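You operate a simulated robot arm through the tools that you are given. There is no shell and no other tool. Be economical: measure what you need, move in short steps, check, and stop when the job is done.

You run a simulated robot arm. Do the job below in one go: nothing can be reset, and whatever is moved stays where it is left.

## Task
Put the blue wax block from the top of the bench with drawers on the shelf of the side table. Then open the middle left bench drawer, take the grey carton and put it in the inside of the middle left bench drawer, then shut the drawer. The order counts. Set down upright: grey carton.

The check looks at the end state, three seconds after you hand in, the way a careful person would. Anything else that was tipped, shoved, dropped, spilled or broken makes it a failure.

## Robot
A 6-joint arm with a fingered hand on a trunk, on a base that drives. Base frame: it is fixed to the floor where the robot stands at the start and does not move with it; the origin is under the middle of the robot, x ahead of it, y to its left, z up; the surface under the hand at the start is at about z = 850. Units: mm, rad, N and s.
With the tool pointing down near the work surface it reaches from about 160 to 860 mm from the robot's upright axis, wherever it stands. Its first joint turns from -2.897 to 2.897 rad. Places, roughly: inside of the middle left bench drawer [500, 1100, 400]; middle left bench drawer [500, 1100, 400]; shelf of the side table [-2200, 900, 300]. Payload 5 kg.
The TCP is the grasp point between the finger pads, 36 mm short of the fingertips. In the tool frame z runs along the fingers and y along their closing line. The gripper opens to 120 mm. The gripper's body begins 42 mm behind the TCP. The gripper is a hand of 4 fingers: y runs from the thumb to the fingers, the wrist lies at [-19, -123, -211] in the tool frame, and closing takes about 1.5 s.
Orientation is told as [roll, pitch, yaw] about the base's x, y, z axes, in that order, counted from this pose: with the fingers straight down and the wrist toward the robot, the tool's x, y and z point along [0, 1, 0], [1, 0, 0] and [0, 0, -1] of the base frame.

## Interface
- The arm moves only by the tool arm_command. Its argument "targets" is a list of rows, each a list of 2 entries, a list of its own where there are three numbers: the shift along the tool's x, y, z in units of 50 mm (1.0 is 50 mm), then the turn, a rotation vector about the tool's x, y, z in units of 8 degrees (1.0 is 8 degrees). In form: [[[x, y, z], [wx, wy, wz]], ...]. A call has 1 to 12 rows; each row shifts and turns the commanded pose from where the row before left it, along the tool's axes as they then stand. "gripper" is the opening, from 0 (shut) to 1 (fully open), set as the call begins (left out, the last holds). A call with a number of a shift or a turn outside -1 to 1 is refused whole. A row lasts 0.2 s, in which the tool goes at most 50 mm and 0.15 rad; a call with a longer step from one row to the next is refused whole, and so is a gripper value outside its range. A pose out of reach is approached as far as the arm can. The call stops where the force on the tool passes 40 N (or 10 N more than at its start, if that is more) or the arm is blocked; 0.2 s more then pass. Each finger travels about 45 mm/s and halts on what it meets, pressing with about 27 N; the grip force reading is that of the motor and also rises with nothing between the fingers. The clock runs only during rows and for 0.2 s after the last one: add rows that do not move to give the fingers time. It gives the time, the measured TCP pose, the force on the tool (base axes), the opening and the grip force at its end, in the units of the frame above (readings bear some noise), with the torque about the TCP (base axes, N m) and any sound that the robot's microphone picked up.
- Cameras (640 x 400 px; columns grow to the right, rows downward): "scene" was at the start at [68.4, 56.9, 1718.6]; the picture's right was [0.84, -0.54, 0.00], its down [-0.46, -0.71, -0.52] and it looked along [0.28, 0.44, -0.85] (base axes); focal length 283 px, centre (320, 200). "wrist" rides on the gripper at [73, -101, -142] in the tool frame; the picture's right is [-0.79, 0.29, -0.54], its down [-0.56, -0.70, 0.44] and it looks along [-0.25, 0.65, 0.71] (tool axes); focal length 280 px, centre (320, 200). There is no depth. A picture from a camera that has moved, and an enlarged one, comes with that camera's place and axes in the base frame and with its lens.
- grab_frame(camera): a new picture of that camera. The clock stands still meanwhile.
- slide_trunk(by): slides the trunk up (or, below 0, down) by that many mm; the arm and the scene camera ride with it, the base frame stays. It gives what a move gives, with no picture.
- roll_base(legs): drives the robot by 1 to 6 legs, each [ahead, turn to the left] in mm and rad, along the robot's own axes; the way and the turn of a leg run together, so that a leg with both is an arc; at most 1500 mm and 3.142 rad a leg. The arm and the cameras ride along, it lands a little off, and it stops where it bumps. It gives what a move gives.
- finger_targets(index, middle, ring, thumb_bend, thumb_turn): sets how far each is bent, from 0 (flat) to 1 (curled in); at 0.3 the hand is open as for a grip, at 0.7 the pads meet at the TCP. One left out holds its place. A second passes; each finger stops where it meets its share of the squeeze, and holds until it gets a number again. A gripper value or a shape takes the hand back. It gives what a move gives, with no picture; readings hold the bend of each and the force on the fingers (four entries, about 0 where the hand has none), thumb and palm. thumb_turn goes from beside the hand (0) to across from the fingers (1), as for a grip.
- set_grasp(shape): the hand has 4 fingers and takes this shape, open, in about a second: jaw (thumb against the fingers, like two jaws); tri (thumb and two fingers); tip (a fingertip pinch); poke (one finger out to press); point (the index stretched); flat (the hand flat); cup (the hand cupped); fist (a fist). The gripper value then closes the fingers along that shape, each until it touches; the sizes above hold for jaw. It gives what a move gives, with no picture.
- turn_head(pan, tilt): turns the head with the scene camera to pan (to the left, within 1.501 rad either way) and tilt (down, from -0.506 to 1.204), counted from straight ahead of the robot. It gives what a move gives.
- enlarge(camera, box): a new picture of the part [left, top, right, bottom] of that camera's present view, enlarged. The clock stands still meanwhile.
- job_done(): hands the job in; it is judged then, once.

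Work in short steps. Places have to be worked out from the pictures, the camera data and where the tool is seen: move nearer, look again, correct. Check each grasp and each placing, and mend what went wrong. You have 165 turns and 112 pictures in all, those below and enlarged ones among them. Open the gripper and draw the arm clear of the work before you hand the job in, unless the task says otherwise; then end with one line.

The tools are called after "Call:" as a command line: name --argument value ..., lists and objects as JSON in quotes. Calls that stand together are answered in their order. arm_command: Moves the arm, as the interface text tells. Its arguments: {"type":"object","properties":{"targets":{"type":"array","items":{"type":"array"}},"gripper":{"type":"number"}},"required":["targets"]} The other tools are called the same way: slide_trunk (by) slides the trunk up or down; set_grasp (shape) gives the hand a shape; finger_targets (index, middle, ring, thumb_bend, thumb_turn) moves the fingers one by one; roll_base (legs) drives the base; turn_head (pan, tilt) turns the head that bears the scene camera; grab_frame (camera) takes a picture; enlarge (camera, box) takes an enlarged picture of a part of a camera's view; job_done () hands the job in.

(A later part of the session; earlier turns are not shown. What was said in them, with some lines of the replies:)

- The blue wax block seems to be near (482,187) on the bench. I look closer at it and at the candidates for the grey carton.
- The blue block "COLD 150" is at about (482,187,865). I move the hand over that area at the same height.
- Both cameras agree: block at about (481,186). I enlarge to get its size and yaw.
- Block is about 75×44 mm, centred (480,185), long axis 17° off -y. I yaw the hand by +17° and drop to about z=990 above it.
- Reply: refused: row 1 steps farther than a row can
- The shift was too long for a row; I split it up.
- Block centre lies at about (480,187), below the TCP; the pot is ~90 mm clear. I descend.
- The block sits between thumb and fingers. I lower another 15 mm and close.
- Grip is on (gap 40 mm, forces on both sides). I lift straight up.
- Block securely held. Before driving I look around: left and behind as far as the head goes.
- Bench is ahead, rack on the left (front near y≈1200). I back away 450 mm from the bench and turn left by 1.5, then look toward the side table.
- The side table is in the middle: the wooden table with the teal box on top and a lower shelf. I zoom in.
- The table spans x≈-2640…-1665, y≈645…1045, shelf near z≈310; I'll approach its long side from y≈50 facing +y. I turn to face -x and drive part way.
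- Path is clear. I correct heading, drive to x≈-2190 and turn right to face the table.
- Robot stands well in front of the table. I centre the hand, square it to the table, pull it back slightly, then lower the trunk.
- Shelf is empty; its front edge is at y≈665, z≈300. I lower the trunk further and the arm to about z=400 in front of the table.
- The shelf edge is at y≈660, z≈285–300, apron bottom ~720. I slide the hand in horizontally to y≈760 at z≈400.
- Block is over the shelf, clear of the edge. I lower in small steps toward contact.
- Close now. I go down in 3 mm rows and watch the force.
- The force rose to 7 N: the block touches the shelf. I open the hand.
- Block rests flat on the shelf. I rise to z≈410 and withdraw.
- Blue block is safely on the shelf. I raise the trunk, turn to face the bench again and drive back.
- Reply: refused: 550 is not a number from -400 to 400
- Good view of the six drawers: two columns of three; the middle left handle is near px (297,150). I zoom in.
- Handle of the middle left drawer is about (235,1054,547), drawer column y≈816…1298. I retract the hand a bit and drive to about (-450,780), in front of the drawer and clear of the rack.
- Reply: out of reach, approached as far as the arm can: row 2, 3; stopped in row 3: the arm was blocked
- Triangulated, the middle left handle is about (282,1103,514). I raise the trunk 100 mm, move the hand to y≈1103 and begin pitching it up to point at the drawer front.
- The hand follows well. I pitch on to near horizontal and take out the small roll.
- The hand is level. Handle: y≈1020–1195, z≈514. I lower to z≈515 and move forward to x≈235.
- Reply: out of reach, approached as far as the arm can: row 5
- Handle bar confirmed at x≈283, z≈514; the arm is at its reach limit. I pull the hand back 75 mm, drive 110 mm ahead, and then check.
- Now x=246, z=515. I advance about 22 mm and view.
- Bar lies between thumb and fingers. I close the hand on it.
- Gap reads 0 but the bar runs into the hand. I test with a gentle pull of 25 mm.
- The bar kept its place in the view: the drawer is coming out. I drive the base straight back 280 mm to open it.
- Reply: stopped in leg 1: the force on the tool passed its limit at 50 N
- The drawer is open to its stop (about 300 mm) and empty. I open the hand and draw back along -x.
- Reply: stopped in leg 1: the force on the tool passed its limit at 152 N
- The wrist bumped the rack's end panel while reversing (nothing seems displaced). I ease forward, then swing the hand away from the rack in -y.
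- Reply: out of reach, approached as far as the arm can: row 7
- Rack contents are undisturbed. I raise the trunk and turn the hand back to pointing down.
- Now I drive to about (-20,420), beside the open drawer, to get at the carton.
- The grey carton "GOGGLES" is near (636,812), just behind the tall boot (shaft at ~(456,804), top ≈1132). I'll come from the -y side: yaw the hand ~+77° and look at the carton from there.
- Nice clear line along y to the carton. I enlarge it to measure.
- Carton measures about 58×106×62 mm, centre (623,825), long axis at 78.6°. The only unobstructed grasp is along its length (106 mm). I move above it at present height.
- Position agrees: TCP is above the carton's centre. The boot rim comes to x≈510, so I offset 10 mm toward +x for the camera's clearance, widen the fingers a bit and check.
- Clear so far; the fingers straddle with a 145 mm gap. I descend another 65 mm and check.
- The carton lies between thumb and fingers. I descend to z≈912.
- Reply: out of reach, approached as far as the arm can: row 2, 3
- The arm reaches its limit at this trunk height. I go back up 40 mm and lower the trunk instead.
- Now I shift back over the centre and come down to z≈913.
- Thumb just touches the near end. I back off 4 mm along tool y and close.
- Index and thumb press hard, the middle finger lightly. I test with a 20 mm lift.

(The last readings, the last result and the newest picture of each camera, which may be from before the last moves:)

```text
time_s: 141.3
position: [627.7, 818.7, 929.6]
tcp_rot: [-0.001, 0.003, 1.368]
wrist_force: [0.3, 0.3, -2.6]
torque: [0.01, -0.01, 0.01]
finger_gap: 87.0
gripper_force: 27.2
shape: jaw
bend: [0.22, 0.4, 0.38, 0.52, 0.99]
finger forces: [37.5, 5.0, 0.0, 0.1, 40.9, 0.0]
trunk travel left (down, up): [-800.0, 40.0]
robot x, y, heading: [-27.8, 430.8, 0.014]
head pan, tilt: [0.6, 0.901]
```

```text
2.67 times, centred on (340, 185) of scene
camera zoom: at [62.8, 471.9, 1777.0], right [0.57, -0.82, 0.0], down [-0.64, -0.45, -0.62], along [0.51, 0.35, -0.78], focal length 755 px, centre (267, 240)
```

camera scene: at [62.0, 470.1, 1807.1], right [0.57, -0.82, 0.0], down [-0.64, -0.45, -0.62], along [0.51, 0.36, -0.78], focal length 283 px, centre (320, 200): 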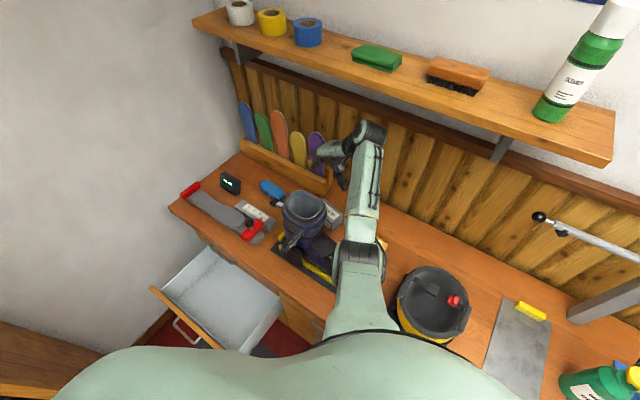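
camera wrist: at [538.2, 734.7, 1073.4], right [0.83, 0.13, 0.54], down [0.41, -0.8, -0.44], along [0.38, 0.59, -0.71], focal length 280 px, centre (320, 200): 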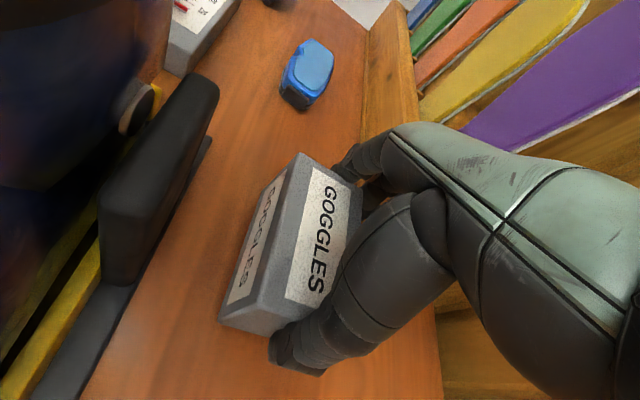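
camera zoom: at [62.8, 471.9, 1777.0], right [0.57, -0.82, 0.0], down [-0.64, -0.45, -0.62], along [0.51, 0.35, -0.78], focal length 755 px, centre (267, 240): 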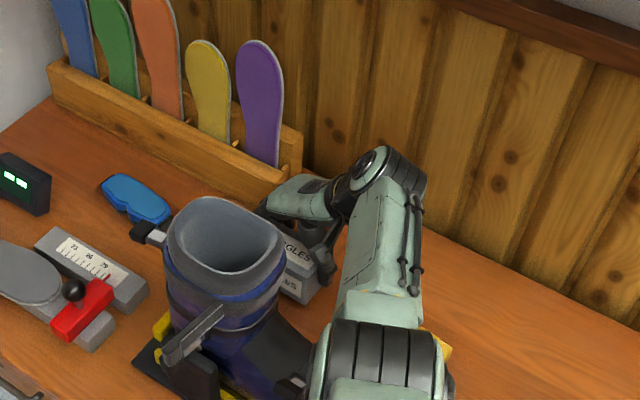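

Carton is held firmly (weight ~2.5 N) and level. I lift straight up to the approach height and return along -y clear of the boot.

Call:
arm_command --targets '[[[0, 0, -0.7], [0, 0, 0]], [[0, 0, -0.8], [0, 0, 0]], [[0, 0, -0.8], [0, 0, 0]], [[0, 0, -0.8], [0, 0, 0]], [[0, 0, -0.8], [0, 0, 0]], [[0, 0, 0], [0, 0, 0]]]'

Call:
arm_command --targets '[[[-0.1, -0.8, 0], [0, 0, 0]], [[-0.1, -0.8, 0], [0, 0, 0]], [[-0.1, -0.8, 0], [0, 0, 0]], [[-0.1, -0.8, 0], [0, 0, 0]], [[-0.1, -0.8, 0], [0, 0, 0]], [[-0.1, -0.8, 0], [0, 0, 0]], [[-0.1, -0.8, 0], [0, 0, 0]], [[0, 0, 0], [0, 0, 0]]]'

Call:
grab_frame --camera "wrist"

Call:
grab_frame --camera "scene"

```text
time_s: 142.7
position: [631.1, 818.1, 1121.6]
tcp_rot: [0.0, 0.003, 1.37]
wrist_force: [0.2, 0.5, -1.2]
torque: [-0.03, 0.0, 0.0]
finger_gap: 86.6
gripper_force: 26.8
shape: jaw
bend: [0.22, 0.41, 0.38, 0.52, 0.99]
finger forces: [37.4, 5.1, 0.0, 0.1, 40.3, 0.1]
trunk travel left (down, up): [-800.0, 40.0]
robot x, y, heading: [-32.7, 422.6, 0.01]
head pan, tilt: [0.6, 0.901]
```

```text
time_s: 144.5
position: [606.2, 536.6, 1124.7]
tcp_rot: [-0.001, 0.0, 1.37]
wrist_force: [-0.5, 0.6, -1.0]
torque: [-0.02, -0.02, 0.0]
finger_gap: 86.6
gripper_force: 26.8
shape: jaw
bend: [0.22, 0.41, 0.38, 0.52, 0.99]
finger forces: [37.3, 5.1, 0.0, 0.0, 40.4, 0.1]
trunk travel left (down, up): [-800.0, 40.0]
robot x, y, heading: [-28.4, 433.1, 0.01]
head pan, tilt: [0.6, 0.901]
```

```text
48 pictures are left
camera wrist: at [515.6, 453.1, 1268.1], right [0.83, 0.13, 0.54], down [0.41, -0.8, -0.44], along [0.38, 0.59, -0.71], focal length 280 px, centre (320, 200)
```

wrist: 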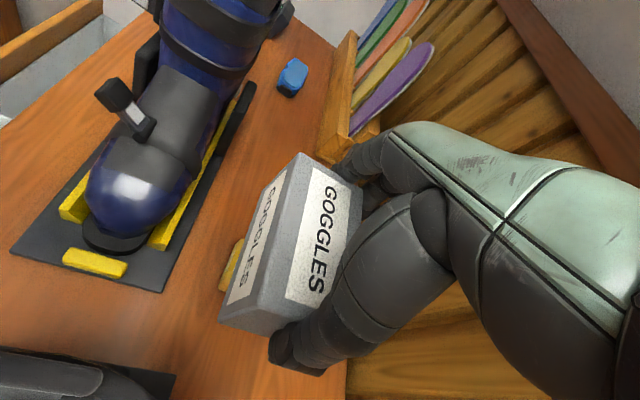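

```text
47 pictures are left
camera scene: at [62.6, 472.8, 1777.0], right [0.57, -0.82, 0.0], down [-0.64, -0.45, -0.62], along [0.51, 0.35, -0.78], focal length 283 px, centre (320, 200)
```

scene: 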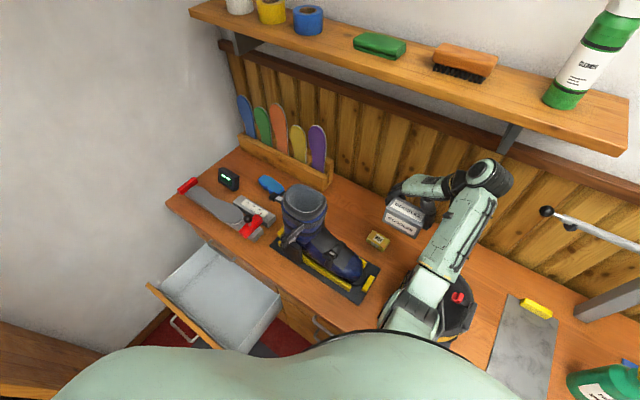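

Carton steady and other things untouched. I yaw the hand back to face ahead.

Call:
arm_command --targets '[[[0, 0, 0], [0, 0, 1]], [[0, 0, 0], [0, 0, 1]], [[0, 0, 0], [0, 0, 1]], [[0, 0, 0], [0, 0, 1]], [[0, 0, 0], [0, 0, 1]], [[0, 0, 0], [0, 0, 1]], [[0, 0, 0], [0, 0, 1]], [[0, 0, 0], [0, 0, 1]], [[0, 0, 0], [0, 0, 1]], [[0, 0, 0], [0, 0, 0.8]], [[0, -0.7, 0], [0, 0, 0]], [[0, -0.7, 0], [0, 0, 0]]]'

Call:
roll_base --legs '[[0, -0.64], [-583, 0], [0, 0.63]]'

Call:
turn_head --pan 0.35 --tilt 0.9

Call:
grab_frame --camera "scene"

Call:
grab_frame --camera "wrist"

```text
time_s: 147.1
position: [535.1, 538.6, 1125.5]
tcp_rot: [0.0, -0.003, 0.001]
wrist_force: [-0.6, -0.2, -1.2]
torque: [0.01, -0.02, 0.02]
finger_gap: 86.4
gripper_force: 26.6
shape: jaw
bend: [0.22, 0.41, 0.38, 0.52, 0.99]
finger forces: [37.2, 5.1, 0.1, 0.1, 40.2, 0.0]
trunk travel left (down, up): [-800.0, 40.0]
robot x, y, heading: [-32.0, 431.2, 0.007]
head pan, tilt: [0.6, 0.901]
```

```text
time_s: 154.7
position: [63.3, 875.1, 1125.0]
tcp_rot: [-0.002, 0.0, -0.018]
wrist_force: [0.0, 0.2, -1.3]
torque: [-0.03, 0.01, 0.05]
finger_gap: 86.7
gripper_force: 27.1
shape: jaw
bend: [0.22, 0.41, 0.38, 0.52, 0.99]
finger forces: [36.2, 5.2, 0.0, 0.1, 38.8, 0.1]
trunk travel left (down, up): [-800.0, 40.0]
robot x, y, heading: [-509.5, 777.4, -0.011]
head pan, tilt: [0.6, 0.901]
```

```text
time_s: 155.5
position: [62.9, 875.3, 1123.7]
tcp_rot: [-0.001, 0.0, -0.017]
wrist_force: [1.0, 0.2, -1.1]
torque: [-0.03, -0.01, 0.01]
finger_gap: 86.2
gripper_force: 26.8
shape: jaw
bend: [0.22, 0.41, 0.38, 0.52, 0.99]
finger forces: [36.1, 5.3, 0.1, 0.0, 38.8, 0.1]
trunk travel left (down, up): [-800.0, 40.0]
robot x, y, heading: [-508.9, 778.9, -0.005]
head pan, tilt: [0.351, 0.901]
```

```text
46 pictures are left
camera scene: at [-404.0, 801.9, 1777.1], right [0.33, -0.94, 0.0], down [-0.74, -0.26, -0.62], along [0.59, 0.21, -0.78], focal length 283 px, centre (320, 200)
```

scene: 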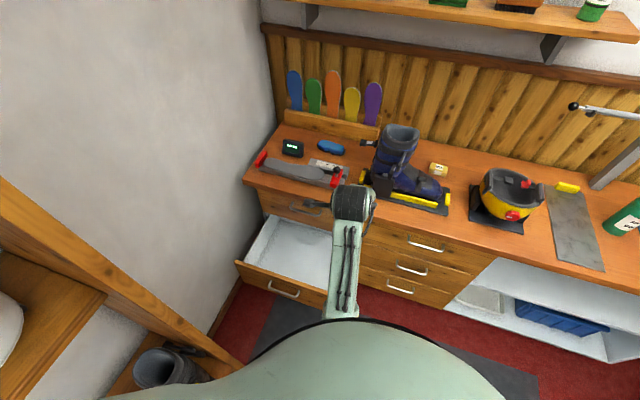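

```text
45 pictures are left
camera wrist: at [-36.5, 951.1, 1267.5], right [0.27, -0.79, 0.54], down [-0.71, -0.55, -0.44], along [0.65, -0.26, -0.71], focal length 280 px, centre (320, 200)
```

wrist: 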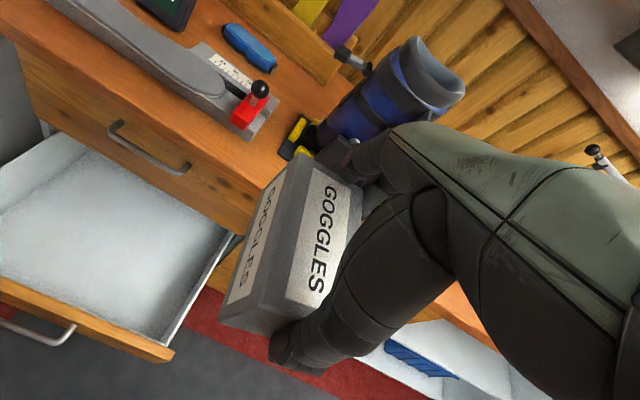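

I move the carton over the open drawer at about (155,1080), still high.

Call:
arm_command --targets '[[[0.82, 0.37, 0], [0, 0, 0]], [[0.82, 0.37, 0], [0, 0, 0]], [[0.82, 0.37, 0], [0, 0, 0]], [[0.82, 0.37, 0], [0, 0, 0]], [[0.82, 0.37, 0], [0, 0, -0.1]], [[0, 0, 0], [0, 0, 0]]]'

Call:
slide_trunk --by -330

Call:
grab_frame --camera "scene"

Call:
grab_frame --camera "wrist"

```text
time_s: 156.9
position: [160.1, 1077.1, 1124.1]
tcp_rot: [-0.001, -0.002, -0.004]
wrist_force: [-0.2, -0.6, -1.2]
torque: [-0.02, 0.01, -0.01]
finger_gap: 86.1
gripper_force: 26.8
shape: jaw
bend: [0.22, 0.41, 0.38, 0.52, 0.99]
finger forces: [35.9, 5.1, 0.1, 0.0, 38.3, 0.0]
trunk travel left (down, up): [-800.0, 40.0]
robot x, y, heading: [-506.3, 777.9, -0.006]
head pan, tilt: [0.351, 0.901]
```

```text
time_s: 160.1
position: [161.6, 1078.2, 794.0]
tcp_rot: [-0.003, 0.002, -0.004]
wrist_force: [-0.2, 0.3, -2.3]
torque: [-0.02, 0.01, -0.01]
finger_gap: 86.1
gripper_force: 26.9
shape: jaw
bend: [0.22, 0.41, 0.38, 0.52, 0.99]
finger forces: [35.9, 5.1, 0.0, 0.0, 38.3, 0.1]
trunk travel left (down, up): [-470.0, 370.0]
robot x, y, heading: [-508.7, 774.6, -0.012]
head pan, tilt: [0.351, 0.901]
```

```text
44 pictures are left
camera scene: at [-404.0, 801.8, 1447.1], right [0.33, -0.94, 0.0], down [-0.74, -0.26, -0.62], along [0.59, 0.21, -0.78], focal length 283 px, centre (320, 200)
```

scene: 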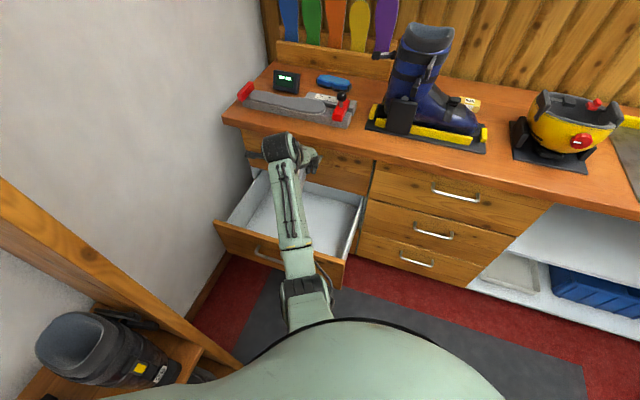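

```text
43 pictures are left
camera wrist: at [60.9, 1151.0, 937.3], right [0.28, -0.79, 0.54], down [-0.7, -0.56, -0.44], along [0.65, -0.26, -0.71], focal length 280 px, centre (320, 200)
```

wrist: 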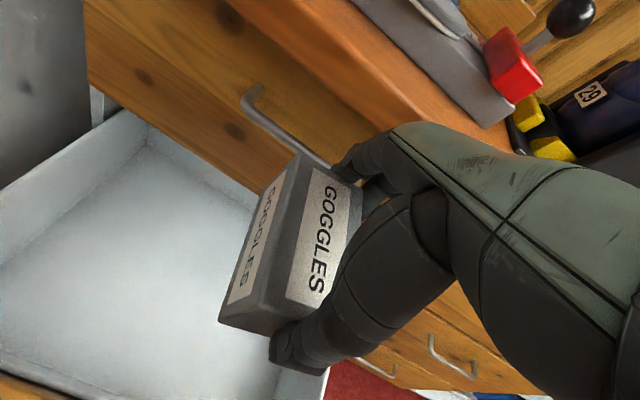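

All clear in front of the bench. I shift back 10 mm and lower the trunk 200 mm more.

Call:
arm_command --targets '[[[0, -0.2, 0], [0, 0, 0]], [[0, 0, 0], [0, 0, 0]]]'

Call:
slide_trunk --by -210

Call:
grab_frame --camera "wrist"

Call:
grab_frame --camera "scene"

```text
time_s: 160.7
position: [151.0, 1077.3, 794.3]
tcp_rot: [-0.001, 0.0, -0.004]
wrist_force: [-0.4, -0.4, -1.2]
torque: [-0.02, 0.01, 0.02]
finger_gap: 86.1
gripper_force: 27.4
shape: jaw
bend: [0.22, 0.41, 0.38, 0.52, 0.99]
finger forces: [35.8, 5.1, 0.0, 0.0, 38.4, 0.1]
trunk travel left (down, up): [-470.0, 370.0]
robot x, y, heading: [-505.4, 780.7, -0.01]
head pan, tilt: [0.351, 0.901]
```

```text
time_s: 163.0
position: [151.2, 1077.9, 583.7]
tcp_rot: [-0.001, 0.0, -0.005]
wrist_force: [0.2, 0.6, -0.9]
torque: [-0.02, 0.0, 0.0]
finger_gap: 85.9
gripper_force: 26.1
shape: jaw
bend: [0.22, 0.41, 0.38, 0.52, 0.99]
finger forces: [35.9, 4.9, 0.1, 0.0, 38.4, 0.1]
trunk travel left (down, up): [-260.0, 580.0]
robot x, y, heading: [-506.6, 777.6, -0.008]
head pan, tilt: [0.351, 0.901]
```

```text
42 pictures are left
camera wrist: at [50.7, 1151.0, 727.3], right [0.28, -0.79, 0.54], down [-0.7, -0.56, -0.44], along [0.65, -0.26, -0.71], focal length 280 px, centre (320, 200)
```

wrist: 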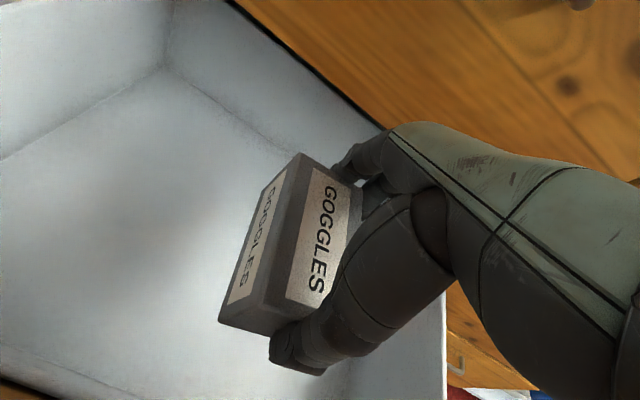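

```text
41 pictures are left
camera scene: at [-404.1, 801.8, 1237.1], right [0.33, -0.94, 0.0], down [-0.74, -0.26, -0.62], along [0.59, 0.21, -0.78], focal length 283 px, centre (320, 200)
```

scene: 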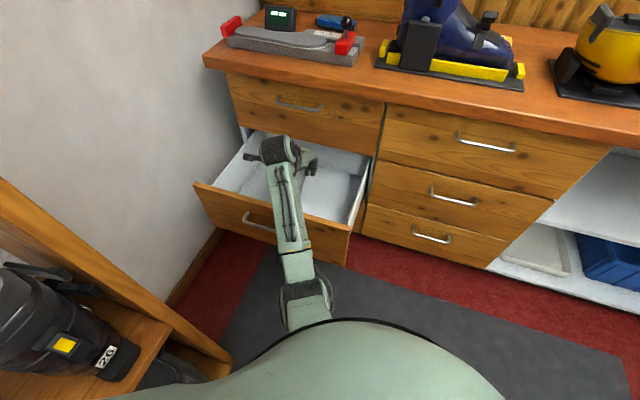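

Carton is inside the drawer opening. I lower with the arm in steps, watching the force.

Call:
arm_command --targets '[[[0, 0, 0.5], [0, 0, 0]], [[0, 0, 0.5], [0, 0, 0]], [[0, 0, 0.4], [0, 0, 0]], [[0, 0, 0], [0, 0, 0]]]'

Call:
grab_frame --camera "wrist"

Call:
enlarge --camera "scene" --box '[180, 100, 400, 330]'

```text
time_s: 164.0
position: [151.0, 1075.6, 513.3]
tcp_rot: [-0.002, -0.001, -0.003]
wrist_force: [0.7, 0.5, -0.9]
torque: [-0.02, 0.05, 0.02]
finger_gap: 86.2
gripper_force: 27.4
shape: jaw
bend: [0.22, 0.41, 0.38, 0.52, 0.99]
finger forces: [35.7, 5.1, 0.1, 0.1, 38.3, 0.0]
trunk travel left (down, up): [-260.0, 580.0]
robot x, y, heading: [-504.4, 778.5, -0.007]
head pan, tilt: [0.351, 0.901]
```

```text
40 pictures are left
camera wrist: at [50.1, 1150.1, 656.6], right [0.28, -0.79, 0.54], down [-0.7, -0.56, -0.44], along [0.65, -0.26, -0.71], focal length 280 px, centre (320, 200)
```

wrist: 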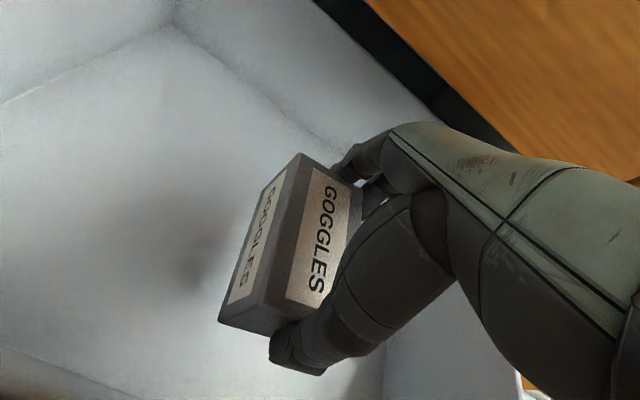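

```text
1.74 times, centred on (290, 215) of scene
camera zoom: at [-404.0, 801.8, 1237.1], right [0.33, -0.94, 0.0], down [-0.74, -0.26, -0.62], along [0.59, 0.21, -0.78], focal length 492 px, centre (372, 174)
```

zoom: 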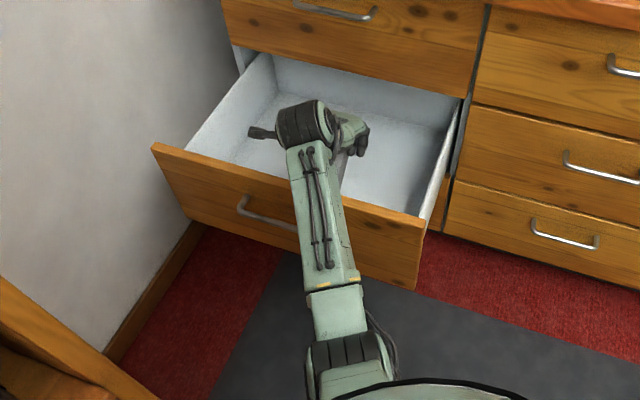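

Drawer floor appears at z≈415–420; carton bottom is at ~455. I lower 25 mm and then in 3 mm rows.

Call:
arm_command --targets '[[[0, 0, 0.25], [0, 0, 0]], [[0, 0, 0.2], [0, 0, 0]], [[0, 0, 0.06], [0, 0, 0]], [[0, 0, 0.06], [0, 0, 0]], [[0, 0, 0], [0, 0, 0]]]'

```text
time_s: 165.2
position: [151.6, 1076.6, 484.9]
tcp_rot: [-0.001, 0.0, -0.003]
wrist_force: [0.4, -0.3, -2.1]
torque: [-0.01, 0.0, 0.06]
finger_gap: 85.8
gripper_force: 27.0
shape: jaw
bend: [0.22, 0.41, 0.38, 0.52, 0.99]
finger forces: [35.8, 5.0, 0.0, 0.1, 38.4, 0.1]
trunk travel left (down, up): [-260.0, 580.0]
robot x, y, heading: [-508.0, 778.3, -0.014]
head pan, tilt: [0.351, 0.901]
```

Call:
arm_command --targets '[[[0, 0, 0.06], [0, 0, 0]], [[0, 0, 0.06], [0, 0, 0]], [[0, 0, 0.06], [0, 0, 0]], [[0, 0, 0], [0, 0, 0]]]'

Call:
grab_frame --camera "wrist"

```text
time_s: 166.2
position: [150.7, 1077.0, 474.7]
tcp_rot: [-0.002, -0.002, -0.005]
wrist_force: [1.0, 0.3, -0.9]
torque: [-0.03, -0.03, -0.02]
finger_gap: 86.0
gripper_force: 26.7
shape: jaw
bend: [0.22, 0.41, 0.38, 0.52, 0.99]
finger forces: [35.8, 5.1, 0.1, 0.0, 38.3, 0.0]
trunk travel left (down, up): [-260.0, 580.0]
robot x, y, heading: [-505.7, 775.7, -0.011]
head pan, tilt: [0.351, 0.901]
```

```text
38 pictures are left
camera wrist: at [51.0, 1151.6, 618.7], right [0.28, -0.79, 0.54], down [-0.7, -0.56, -0.44], along [0.65, -0.26, -0.71], focal length 280 px, centre (320, 200)
```

wrist: 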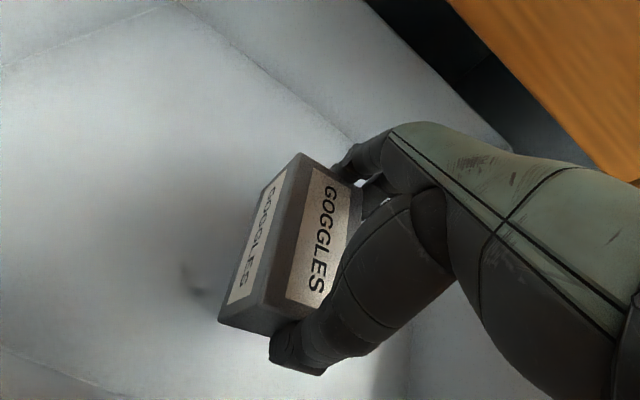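

No contact yet. I continue in small rows.

Call:
arm_command --targets '[[[0, 0, 0.06], [0, 0, 0]], [[0, 0, 0.06], [0, 0, 0]], [[0, 0, 0.06], [0, 0, 0]], [[0, 0, 0.06], [0, 0, 0]]]'

Call:
arm_command --targets '[[[0, 0, 0.04], [0, 0, 0]], [[0, 0, 0.04], [0, 0, 0]]]'

```text
time_s: 167.2
position: [150.9, 1075.6, 464.8]
tcp_rot: [-0.001, -0.003, -0.004]
wrist_force: [-0.9, 0.1, -0.1]
torque: [-0.01, 0.0, 0.01]
finger_gap: 86.0
gripper_force: 27.0
shape: jaw
bend: [0.22, 0.41, 0.38, 0.52, 0.99]
finger forces: [35.8, 5.1, 0.0, 0.1, 38.3, 0.1]
trunk travel left (down, up): [-260.0, 580.0]
robot x, y, heading: [-506.9, 773.6, -0.009]
head pan, tilt: [0.351, 0.901]
```

```text
time_s: 167.8
position: [151.1, 1076.4, 460.1]
tcp_rot: [-0.002, 0.001, -0.005]
wrist_force: [0.2, 0.3, -1.5]
torque: [-0.05, -0.02, -0.03]
finger_gap: 86.0
gripper_force: 27.0
shape: jaw
bend: [0.22, 0.41, 0.38, 0.52, 0.99]
finger forces: [35.7, 5.1, 0.1, 0.1, 38.3, 0.1]
trunk travel left (down, up): [-260.0, 580.0]
robot x, y, heading: [-506.7, 775.5, -0.009]
head pan, tilt: [0.351, 0.901]
```

Call:
arm_command --targets '[[[0, 0, 0.05], [0, 0, 0]], [[0, 0, 0.05], [0, 0, 0]], [[0, 0, 0], [0, 0, 0]]]'

Call:
grab_frame --camera "wrist"

```text
time_s: 168.6
position: [151.1, 1076.4, 454.7]
tcp_rot: [-0.002, 0.0, -0.006]
wrist_force: [0.3, 0.5, -1.8]
torque: [-0.04, 0.0, 0.0]
finger_gap: 85.8
gripper_force: 26.7
shape: jaw
bend: [0.22, 0.41, 0.38, 0.52, 0.99]
finger forces: [35.8, 5.1, 0.1, 0.0, 38.2, 0.1]
trunk travel left (down, up): [-260.0, 580.0]
robot x, y, heading: [-503.2, 777.4, -0.013]
head pan, tilt: [0.351, 0.901]
```

```text
37 pictures are left
camera wrist: at [51.4, 1150.2, 598.4], right [0.28, -0.79, 0.54], down [-0.7, -0.56, -0.44], along [0.65, -0.26, -0.71], focal length 280 px, centre (320, 200)
```

wrist: 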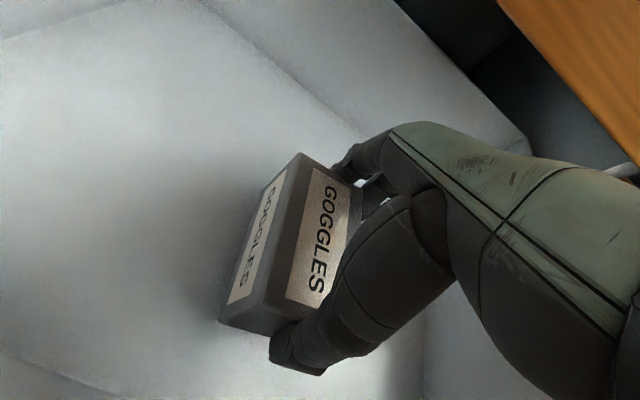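

The shadow has nearly closed. A few more mm.

Call:
arm_command --targets '[[[0, 0, 0.05], [0, 0, 0]], [[0, 0, 0.05], [0, 0, 0]], [[0, 0, 0], [0, 0, 0]]]'

Call:
arm_command --targets '[[[0, 0, 0.05], [0, 0, 0]], [[0, 0, 0], [0, 0, 0]]]'

```text
time_s: 169.4
position: [152.2, 1076.6, 450.0]
tcp_rot: [-0.001, -0.001, -0.003]
wrist_force: [0.8, 0.4, -2.3]
torque: [-0.01, 0.0, -0.01]
finger_gap: 86.1
gripper_force: 27.2
shape: jaw
bend: [0.22, 0.41, 0.38, 0.52, 0.99]
finger forces: [35.8, 5.2, 0.0, 0.0, 38.2, 0.0]
trunk travel left (down, up): [-260.0, 580.0]
robot x, y, heading: [-507.3, 777.5, -0.006]
head pan, tilt: [0.351, 0.901]
```

```text
time_s: 170.0
position: [152.0, 1077.5, 447.9]
tcp_rot: [-0.002, 0.001, -0.003]
wrist_force: [-0.8, -0.4, -1.7]
torque: [0.0, 0.0, 0.01]
finger_gap: 86.1
gripper_force: 27.0
shape: jaw
bend: [0.22, 0.41, 0.38, 0.52, 0.99]
finger forces: [35.8, 5.1, 0.0, 0.0, 38.3, 0.0]
trunk travel left (down, up): [-260.0, 580.0]
robot x, y, heading: [-507.7, 777.2, -0.011]
head pan, tilt: [0.351, 0.901]
```

Call:
arm_command --targets '[[[0, 0, 0.05], [0, 0, 0]], [[0, 0, 0.05], [0, 0, 0]], [[0, 0, 0], [0, 0, 0]]]'

Call:
enlarge --camera "wrist" --box '[180, 130, 380, 390]'

```text
time_s: 170.8
position: [151.7, 1077.5, 443.0]
tcp_rot: [0.0, -0.001, -0.004]
wrist_force: [0.5, 0.5, -1.0]
torque: [0.0, 0.01, -0.02]
finger_gap: 86.2
gripper_force: 26.9
shape: jaw
bend: [0.22, 0.41, 0.38, 0.52, 0.99]
finger forces: [35.9, 5.1, 0.0, 0.0, 38.3, 0.0]
trunk travel left (down, up): [-260.0, 580.0]
robot x, y, heading: [-507.6, 779.0, -0.013]
head pan, tilt: [0.351, 0.901]
```

```text
1.54 times, centred on (280, 260) of wrist
camera zoom: at [51.6, 1151.4, 586.3], right [0.28, -0.79, 0.54], down [-0.7, -0.56, -0.44], along [0.65, -0.26, -0.71], focal length 431 px, centre (382, 108)
```

zoom: 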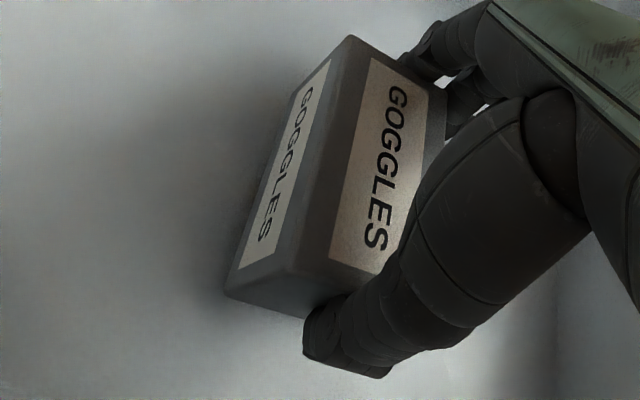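

Still free. I shift 15 mm inward for clearance of the wrist from the drawer front and go on down.

Call:
arm_command --targets '[[[0, 0.3, 0], [0, 0, 0]], [[0, 0, 0.05], [0, 0, 0]], [[0, 0, 0.05], [0, 0, 0]], [[0, 0, 0.05], [0, 0, 0]], [[0, 0, 0], [0, 0, 0]]]'

Call:
arm_command --targets '[[[0, 0, 0.05], [0, 0, 0]], [[0, 0, 0.05], [0, 0, 0]], [[0, 0, 0], [0, 0, 0]]]'

```text
time_s: 172.0
position: [166.4, 1077.0, 435.0]
tcp_rot: [-0.003, 0.001, -0.004]
wrist_force: [0.1, -0.4, -1.7]
torque: [-0.04, 0.01, 0.0]
finger_gap: 86.2
gripper_force: 27.0
shape: jaw
bend: [0.22, 0.41, 0.38, 0.52, 0.99]
finger forces: [35.8, 5.2, 0.1, 0.1, 38.4, 0.1]
trunk travel left (down, up): [-260.0, 580.0]
robot x, y, heading: [-507.0, 777.0, -0.01]
head pan, tilt: [0.351, 0.901]
```

```text
time_s: 172.8
position: [166.7, 1076.9, 428.8]
tcp_rot: [-0.002, -0.001, -0.004]
wrist_force: [0.0, 0.3, -1.7]
torque: [-0.03, -0.01, -0.02]
finger_gap: 86.0
gripper_force: 27.1
shape: jaw
bend: [0.22, 0.41, 0.38, 0.52, 0.99]
finger forces: [35.9, 5.1, 0.0, 0.0, 38.3, 0.0]
trunk travel left (down, up): [-260.0, 580.0]
robot x, y, heading: [-506.1, 778.2, -0.013]
head pan, tilt: [0.351, 0.901]
```

Call:
enlarge --camera "wrist" --box '[100, 130, 380, 400]'

Call:
enlarge --camera "scene" --box '[180, 100, 400, 330]'

```text
1.48 times, centred on (240, 265) of wrist
camera zoom: at [65.8, 1150.7, 573.5], right [0.28, -0.79, 0.54], down [-0.7, -0.56, -0.44], along [0.65, -0.26, -0.71], focal length 415 px, centre (438, 104)
```

zoom: 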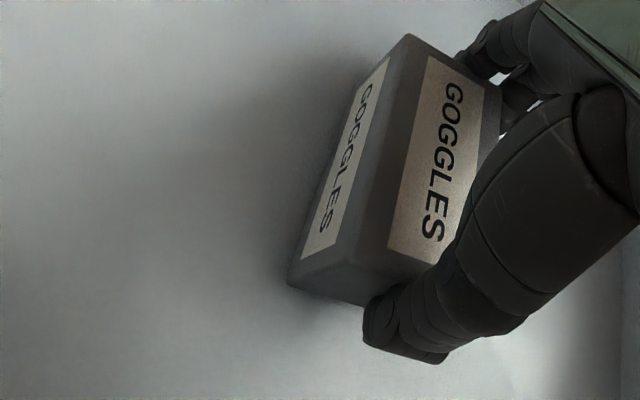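

```text
1.74 times, centred on (290, 215) of scene
camera zoom: at [-404.0, 801.8, 1237.1], right [0.33, -0.94, 0.0], down [-0.74, -0.26, -0.62], along [0.59, 0.21, -0.78], focal length 492 px, centre (372, 174)
```

zoom: 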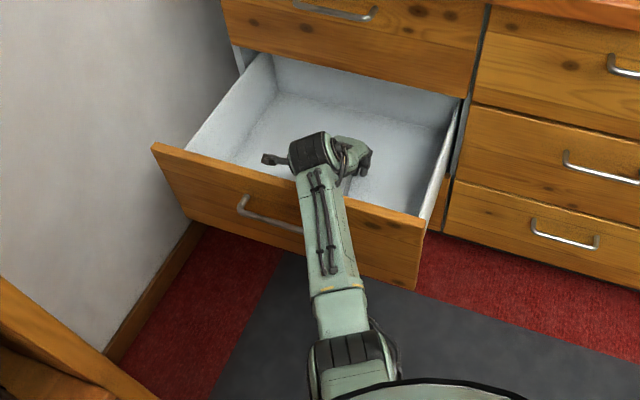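

The shadow is close. I continue in 2–3 mm rows.

Call:
arm_command --targets '[[[0, 0, 0.05], [0, 0, 0]], [[0, 0, 0.05], [0, 0, 0]], [[0, 0, 0], [0, 0, 0]]]'

Call:
arm_command --targets '[[[0, 0, 0.05], [0, 0, 0]], [[0, 0, 0.05], [0, 0, 0]], [[0, 0, 0], [0, 0, 0]]]'

```text
time_s: 173.6
position: [165.5, 1077.4, 426.4]
tcp_rot: [-0.001, 0.001, -0.001]
wrist_force: [-0.2, -1.0, -1.0]
torque: [-0.02, 0.02, 0.0]
finger_gap: 86.1
gripper_force: 26.8
shape: jaw
bend: [0.22, 0.41, 0.38, 0.52, 0.99]
finger forces: [35.8, 5.1, 0.0, 0.0, 38.4, 0.0]
trunk travel left (down, up): [-260.0, 580.0]
robot x, y, heading: [-505.4, 774.9, -0.004]
head pan, tilt: [0.351, 0.901]
```

```text
time_s: 174.4
position: [167.6, 1076.6, 423.1]
tcp_rot: [0.0, -0.002, -0.005]
wrist_force: [0.7, 0.6, 10.3]
torque: [-0.18, 0.45, -0.06]
finger_gap: 86.0
gripper_force: 27.0
shape: jaw
bend: [0.22, 0.41, 0.38, 0.52, 0.99]
finger forces: [36.4, 5.8, 0.0, 0.0, 39.1, 0.0]
trunk travel left (down, up): [-260.0, 580.0]
robot x, y, heading: [-505.5, 777.0, -0.008]
head pan, tilt: [0.351, 0.901]
```

Force of 10 N shows contact with the drawer floor. The index is at 0.22, so I release with individual finger targets instead of the jaw opening.

Call:
finger_targets --index 0.12 --middle 0.15 --ring 0.15 --thumb_bend 0.3

Call:
grab_frame --camera "wrist"

```text
time_s: 175.4
position: [166.5, 1076.9, 420.6]
tcp_rot: [-0.003, 0.0, -0.003]
wrist_force: [0.6, 0.8, 0.1]
torque: [0.03, -0.04, 0.0]
finger_gap: 153.9
gripper_force: 0.2
shape: fingers
bend: [0.12, 0.15, 0.15, 0.3, 1.0]
finger forces: [0.0, 0.0, 0.0, 0.0, 0.0, 0.1]
trunk travel left (down, up): [-260.0, 580.0]
robot x, y, heading: [-507.7, 773.9, -0.011]
head pan, tilt: [0.351, 0.901]
```

```text
33 pictures are left
camera wrist: at [65.9, 1150.6, 564.6], right [0.28, -0.79, 0.54], down [-0.7, -0.56, -0.44], along [0.65, -0.26, -0.71], focal length 280 px, centre (320, 200)
```

wrist: 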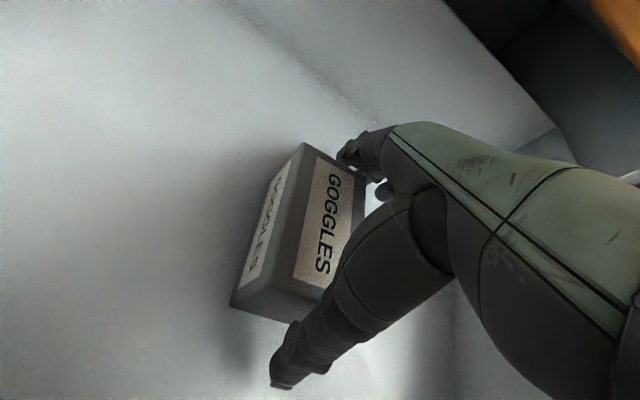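

Carton is released and stands on the floor of the drawer. I raise the hand straight up in steps.

Call:
arm_command --targets '[[[0, 0, -0.2], [0, 0, 0]], [[0, 0, -0.4], [0, 0, 0]], [[0, 0, -0.8], [0, 0, 0]], [[0, 0, -0.8], [0, 0, 0]], [[0, 0, -0.8], [0, 0, 0]], [[0, 0, 0], [0, 0, 0]]]'

Call:
grab_frame --camera "wrist"

```text
time_s: 176.8
position: [165.8, 1074.9, 572.1]
tcp_rot: [-0.002, 0.001, -0.005]
wrist_force: [0.0, -0.2, -0.5]
torque: [0.0, -0.01, 0.02]
finger_gap: 154.2
gripper_force: 0.1
shape: fingers
bend: [0.12, 0.15, 0.15, 0.3, 1.0]
finger forces: [0.1, 0.0, 0.0, 0.0, 0.1, 0.0]
trunk travel left (down, up): [-260.0, 580.0]
robot x, y, heading: [-509.2, 777.1, -0.013]
head pan, tilt: [0.351, 0.901]
```

```text
32 pictures are left
camera wrist: at [66.6, 1148.3, 715.8], right [0.28, -0.79, 0.54], down [-0.7, -0.56, -0.44], along [0.65, -0.26, -0.71], focal length 280 px, centre (320, 200)
```

wrist: 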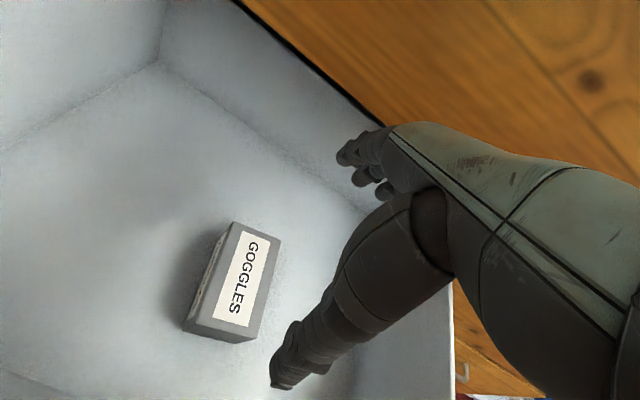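

Carton stands upright in the drawer. I raise the hand above the drawer front, shift it toward -y away from the rack, then back the base off.

Call:
arm_command --targets '[[[0, 0, -0.9], [0, 0, 0]], [[0, 0, -0.9], [0, 0, 0]], [[0, 0, -0.3], [0, 0, 0]], [[-0.9, 0, 0], [0, 0, 0]], [[-0.9, 0, 0], [0, 0, 0]], [[-0.9, 0, 0], [0, 0, 0]], [[0, 0, 0], [0, 0, 0]]]' --gripper 0

Call:
roll_base --legs '[[-215, 0]]'

Call:
grab_frame --camera "scene"

```text
time_s: 178.4
position: [163.6, 942.5, 675.9]
tcp_rot: [-0.003, -0.001, -0.004]
wrist_force: [0.5, 0.2, -0.2]
torque: [-0.05, 0.0, -0.03]
finger_gap: 0.0
gripper_force: 7.2
shape: jaw
bend: [0.7, 0.7, 0.7, 0.54, 1.0]
finger forces: [0.0, 0.1, 0.0, 0.0, 0.1, 0.0]
trunk travel left (down, up): [-260.0, 580.0]
robot x, y, heading: [-506.7, 779.6, -0.014]
head pan, tilt: [0.351, 0.901]
```

```text
time_s: 180.1
position: [-47.6, 943.2, 675.9]
tcp_rot: [-0.002, -0.002, -0.004]
wrist_force: [0.0, 0.8, 1.3]
torque: [0.01, -0.04, 0.0]
finger_gap: 0.2
gripper_force: 27.0
shape: jaw
bend: [0.7, 0.7, 0.7, 0.55, 1.0]
finger forces: [0.0, 0.1, 0.1, 0.0, 0.0, 0.0]
trunk travel left (down, up): [-260.0, 580.0]
robot x, y, heading: [-718.5, 780.3, -0.009]
head pan, tilt: [0.351, 0.901]
```

```text
31 pictures are left
camera scene: at [-616.2, 803.9, 1237.2], right [0.33, -0.94, 0.0], down [-0.74, -0.26, -0.62], along [0.59, 0.21, -0.78], focal length 283 px, centre (320, 200)
```

scene: 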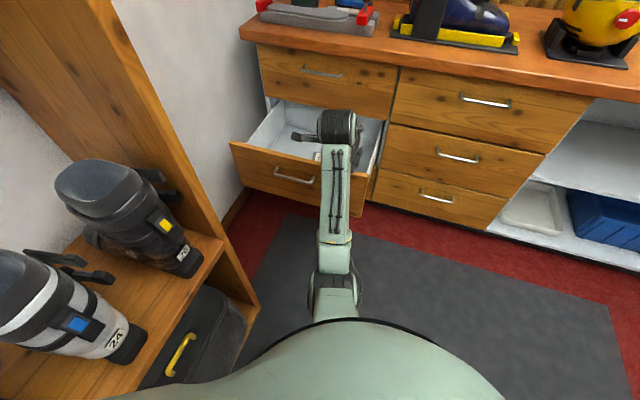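

Now I draw 65 mm back and pitch the closed hand forward.

Call:
arm_command --targets '[[[0, -0.7, 0], [0, 0, 0]], [[0, -0.6, 0], [-1, 0, 0]], [[0, 0, 0], [-1, 0, 0]], [[0, 0, 0], [-1, 0, 0]], [[0, 0, 0], [-1, 0, 0]], [[0, 0, 0], [-1, 0, 0]], [[0, 0, 0], [-1, 0, 0]], [[0, 0, 0], [-1, 0, 0]], [[0, 0, 0], [-1, 0, 0]], [[0, 0, 0], [-1, 0, 0]], [[0, 0, 0], [-1, 0, 0]], [[0, 0, 0], [-0.9, 0, 0]]]'

Call:
slide_trunk --by -215

Call:
grab_frame --camera "scene"

```text
time_s: 182.7
position: [-109.1, 941.3, 672.4]
tcp_rot: [0.522, -1.493, -0.52]
wrist_force: [-2.9, 5.6, 3.8]
torque: [-0.1, 0.18, -0.34]
finger_gap: 0.0
gripper_force: 27.4
shape: jaw
bend: [0.7, 0.7, 0.7, 0.55, 1.0]
finger forces: [0.0, 0.0, 0.0, 0.0, 0.1, 0.1]
trunk travel left (down, up): [-260.0, 580.0]
robot x, y, heading: [-717.4, 779.2, -0.006]
head pan, tilt: [0.351, 0.901]
```

```text
time_s: 185.0
position: [-112.3, 944.6, 460.9]
tcp_rot: [-0.023, -1.523, 0.019]
wrist_force: [0.0, 0.6, -0.2]
torque: [-0.01, -0.01, 0.02]
finger_gap: 0.0
gripper_force: 27.1
shape: jaw
bend: [0.7, 0.7, 0.7, 0.55, 1.0]
finger forces: [0.0, 0.1, 0.0, 0.1, 0.0, 0.0]
trunk travel left (down, up): [-45.0, 795.0]
robot x, y, heading: [-714.5, 778.3, -0.008]
head pan, tilt: [0.351, 0.901]
```

```text
30 pictures are left
camera scene: at [-615.5, 803.9, 1022.1], right [0.33, -0.94, 0.0], down [-0.74, -0.26, -0.62], along [0.59, 0.21, -0.78], focal length 283 px, centre (320, 200)
```

scene: 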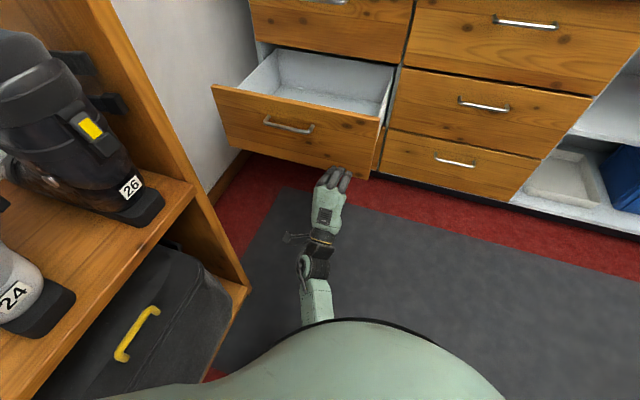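

The hand points forward at z=461. I advance 45 mm and move to the drawer's middle in y.

Call:
arm_command --targets '[[[0, 0, 0.9], [0, 0, 0]], [[0.8, 0, 0], [0, 0, 0]], [[0.8, 0, 0], [0, 0, 0]], [[0.8, 0, 0], [0, 0, 0]], [[0.8, 0, 0], [0, 0, 0]], [[0, 0, 0], [0, 0, 0]]]'

Call:
grab_frame --camera "scene"

Call:
grab_frame --camera "wrist"

```text
time_s: 186.4
position: [-66.5, 1102.9, 459.2]
tcp_rot: [-0.028, -1.524, 0.023]
wrist_force: [0.5, 0.0, 0.2]
torque: [-0.01, 0.0, 0.01]
finger_gap: 0.0
gripper_force: 27.3
shape: jaw
bend: [0.7, 0.7, 0.7, 0.55, 1.0]
finger forces: [0.1, 0.0, 0.0, 0.2, 0.2, 0.0]
trunk travel left (down, up): [-45.0, 795.0]
robot x, y, heading: [-717.8, 782.2, -0.01]
head pan, tilt: [0.351, 0.901]
```

```text
29 pictures are left
camera scene: at [-615.4, 804.1, 1022.1], right [0.33, -0.94, 0.0], down [-0.74, -0.26, -0.62], along [0.59, 0.21, -0.78], focal length 283 px, centre (320, 200)
```

scene: 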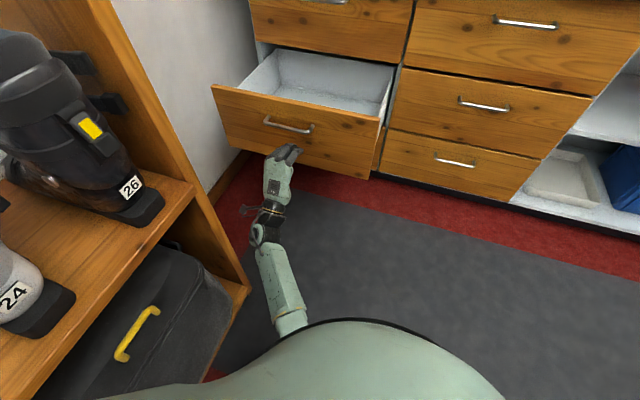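

```text
28 pictures are left
camera wrist: at [-212.8, 1177.4, 366.5], right [-0.53, -0.79, 0.31], down [0.41, -0.56, -0.72], along [0.74, -0.25, 0.62], focal length 280 px, centre (320, 200)
```

wrist: 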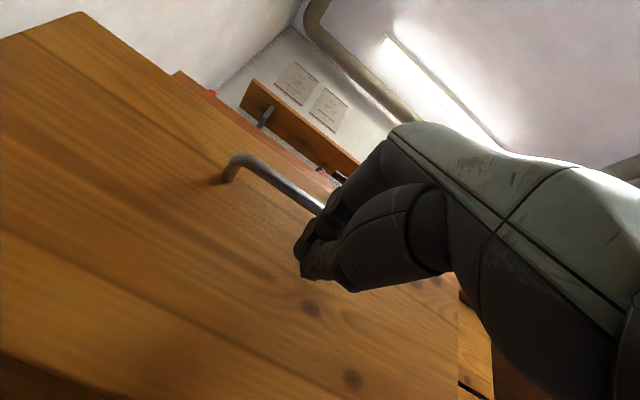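

Aligned under the handle. I push the drawer shut by driving ahead in short legs.

Call:
roll_base --legs '[[40, 0.005], [50, 0], [55, 0], [55, 0], [55, 0], [50, 0]]'

Call:
grab_frame --camera "scene"

```text
time_s: 190.2
position: [236.6, 1108.2, 460.0]
tcp_rot: [-0.026, -1.521, 0.029]
wrist_force: [-1.0, -0.7, -0.2]
torque: [-0.03, 0.0, 0.0]
finger_gap: 0.0
gripper_force: 26.9
shape: jaw
bend: [0.7, 0.7, 0.7, 0.55, 1.0]
finger forces: [0.1, 0.0, 0.1, 0.0, 0.1, 0.0]
trunk travel left (down, up): [-45.0, 795.0]
robot x, y, heading: [-412.4, 777.4, 0.003]
head pan, tilt: [0.351, 0.901]
```

```text
27 pictures are left
camera scene: at [-309.9, 803.7, 1022.1], right [0.34, -0.94, 0.0], down [-0.74, -0.27, -0.62], along [0.58, 0.21, -0.78], focal length 283 px, centre (320, 200)
```

scene: 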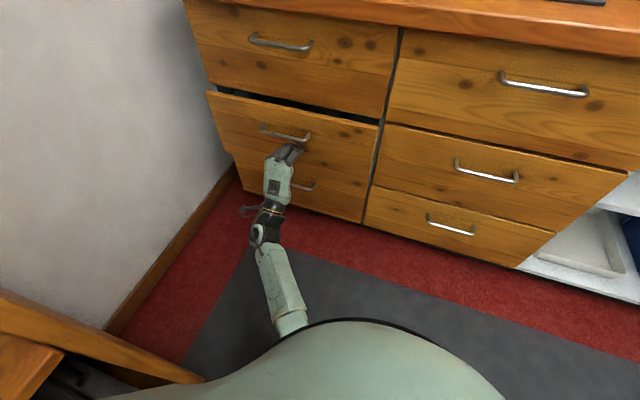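

Nearly shut. I push the remaining ~40 mm.

Call:
roll_base --legs '[[25, 0], [15, 0]]'

Call:
grab_frame --camera "scene"

```text
time_s: 191.3
position: [275.8, 1108.0, 459.7]
tcp_rot: [-0.03, -1.523, 0.036]
wrist_force: [-12.6, -1.7, -1.6]
torque: [-0.01, -0.03, 0.04]
finger_gap: 0.0
gripper_force: 26.4
shape: jaw
bend: [0.7, 0.7, 0.7, 0.55, 1.0]
finger forces: [0.0, 0.0, 0.0, 0.1, 0.0, 0.0]
trunk travel left (down, up): [-45.0, 795.0]
robot x, y, heading: [-371.1, 782.0, -0.002]
head pan, tilt: [0.351, 0.901]
```

```text
26 pictures are left
camera scene: at [-270.7, 803.5, 1022.1], right [0.34, -0.94, 0.0], down [-0.74, -0.27, -0.62], along [0.58, 0.21, -0.78], focal length 283 px, centre (320, 200)
```

scene: 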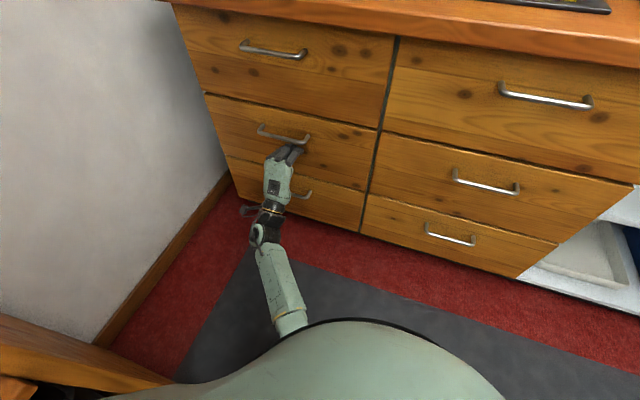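

The drawer looks flush with 12.6 N against the hand. I press slightly with the arm to confirm the stop.

Call:
arm_command --targets '[[[0, 0, 0.08], [0, 0, 0]], [[0, 0, 0.08], [0, 0, 0]], [[0, 0, 0], [0, 0, 0]]]'

Call:
enlarge --camera "scene" --box '[160, 0, 420, 240]'

```text
time_s: 191.8
position: [276.0, 1106.7, 459.4]
tcp_rot: [-0.021, -1.527, 0.025]
wrist_force: [-13.6, -4.7, 1.1]
torque: [0.04, -0.15, -0.02]
finger_gap: 0.1
gripper_force: 26.0
shape: jaw
bend: [0.7, 0.7, 0.7, 0.55, 1.0]
finger forces: [0.0, 0.0, 0.0, 0.1, 0.0, 0.0]
trunk travel left (down, up): [-45.0, 795.0]
robot x, y, heading: [-370.4, 779.0, -0.001]
head pan, tilt: [0.351, 0.901]
stopped in row 2: the force on the tool passed its limit at 48 N (the readings are from after the stop); the commanded pose is now the measured one
```

```text
1.67 times, centred on (290, 120) of scene
camera zoom: at [-271.8, 803.4, 1022.2], right [0.34, -0.94, 0.0], down [-0.74, -0.27, -0.62], along [0.58, 0.21, -0.78], focal length 472 px, centre (370, 333)
```

zoom: 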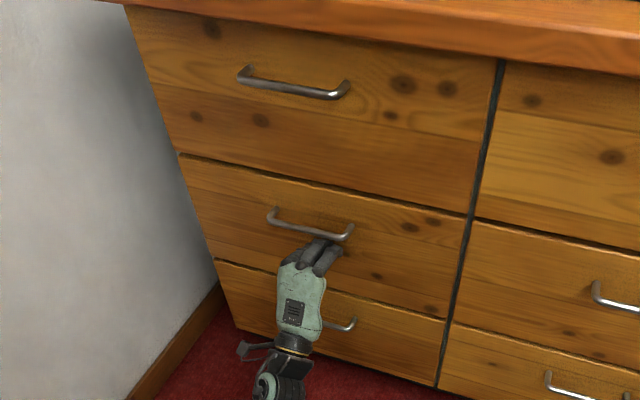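

The drawer is hard against its stop. I withdraw the hand, keep clear of the handle, then open it.

Call:
arm_command --targets '[[[0, 0, -0.7], [0, 0, 0]], [[0, 0, -0.8], [0, 0, 0]], [[-0.8, 0, 0], [0, 0, 0]], [[-0.8, 0, 0], [0, 0, 0]], [[-0.8, 0, 0], [0, 0, 0]], [[-0.8, 0, 0], [0, 0, 0]], [[0, 0, 0], [0, 0, 0]]]'

Call:
roll_base --legs '[[-300, 0]]'

Call:
arm_command --targets '[[[0, 0, 0], [0, 0, 0]], [[0, 0, 0], [0, 0, 0]], [[0, 0, 0], [0, 0, 0]], [[0, 0, 0], [0, 0, 0]], [[0, 0, 0], [0, 0, 0]], [[0, 0, 0], [0, 0, 0]], [[0, 0, 0], [0, 0, 0]]]' --gripper 1

Call:
turn_head --pan 0.35 --tilt 0.5

Call:
grab_frame --camera "scene"

```text
time_s: 193.4
position: [203.1, 948.4, 461.6]
tcp_rot: [-0.043, -1.526, 0.048]
wrist_force: [0.3, 0.3, 0.4]
torque: [-0.01, 0.0, -0.02]
finger_gap: 0.0
gripper_force: 27.7
shape: jaw
bend: [0.7, 0.7, 0.7, 0.55, 1.0]
finger forces: [0.0, 0.0, 0.0, 0.0, 0.1, 0.0]
trunk travel left (down, up): [-45.0, 795.0]
robot x, y, heading: [-371.6, 778.8, -0.003]
head pan, tilt: [0.351, 0.901]
```

```text
time_s: 195.6
position: [-96.2, 948.7, 463.1]
tcp_rot: [-0.04, -1.526, 0.046]
wrist_force: [0.4, 0.1, -1.1]
torque: [0.0, 0.0, 0.02]
finger_gap: 0.1
gripper_force: 27.3
shape: jaw
bend: [0.7, 0.7, 0.7, 0.55, 1.0]
finger forces: [0.0, 0.0, 0.0, 0.0, 0.1, 0.1]
trunk travel left (down, up): [-45.0, 795.0]
robot x, y, heading: [-671.6, 784.5, -0.004]
head pan, tilt: [0.351, 0.901]
```

```text
time_s: 197.2
position: [-95.8, 949.2, 461.7]
tcp_rot: [-0.04, -1.527, 0.048]
wrist_force: [0.6, -0.3, 0.1]
torque: [0.02, -0.02, 0.04]
finger_gap: 119.6
gripper_force: 0.1
shape: jaw
bend: [0.3, 0.3, 0.3, 0.3, 0.98]
finger forces: [0.0, 0.0, 0.1, 0.1, 0.0, 0.0]
trunk travel left (down, up): [-45.0, 795.0]
robot x, y, heading: [-671.8, 777.0, 0.001]
head pan, tilt: [0.351, 0.901]
```

```text
time_s: 198.1
position: [-96.3, 949.9, 460.8]
tcp_rot: [-0.039, -1.525, 0.047]
wrist_force: [-0.8, 0.8, 0.5]
torque: [0.0, -0.01, 0.0]
finger_gap: 119.7
gripper_force: 0.0
shape: jaw
bend: [0.3, 0.3, 0.3, 0.3, 0.98]
finger forces: [0.0, 0.1, 0.0, 0.0, 0.1, 0.0]
trunk travel left (down, up): [-45.0, 795.0]
robot x, y, heading: [-669.0, 779.2, -0.001]
head pan, tilt: [0.351, 0.499]
```

```text
24 pictures are left
camera scene: at [-555.2, 809.2, 1055.9], right [0.34, -0.94, 0.0], down [-0.45, -0.16, -0.88], along [0.82, 0.3, -0.48], focal length 283 px, centre (320, 200)
```

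scene: 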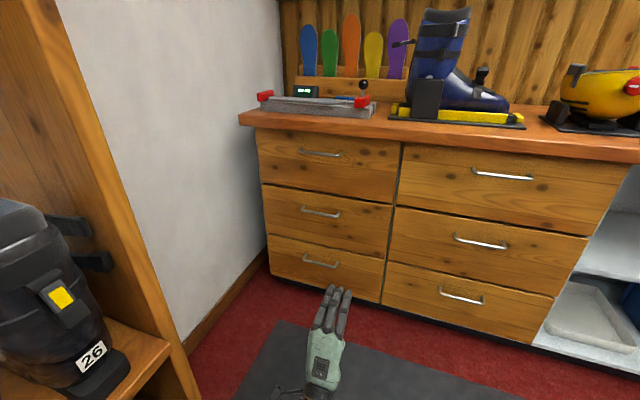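

The drawer is shut, the bench is undisturbed, the hand is open and the arm is clear. I hand the job in.

Call:
job_done

```text
The job is handed in.
```

The blue wax block is on the side table shelf, the grey carton was set upright in the middle left drawer, and the drawer is shut. I didn't reopen the drawer to check the carton after closing. The wrist bumped the boot rack once while backing off, and the rack's boots and case looked undisturbed afterwards.
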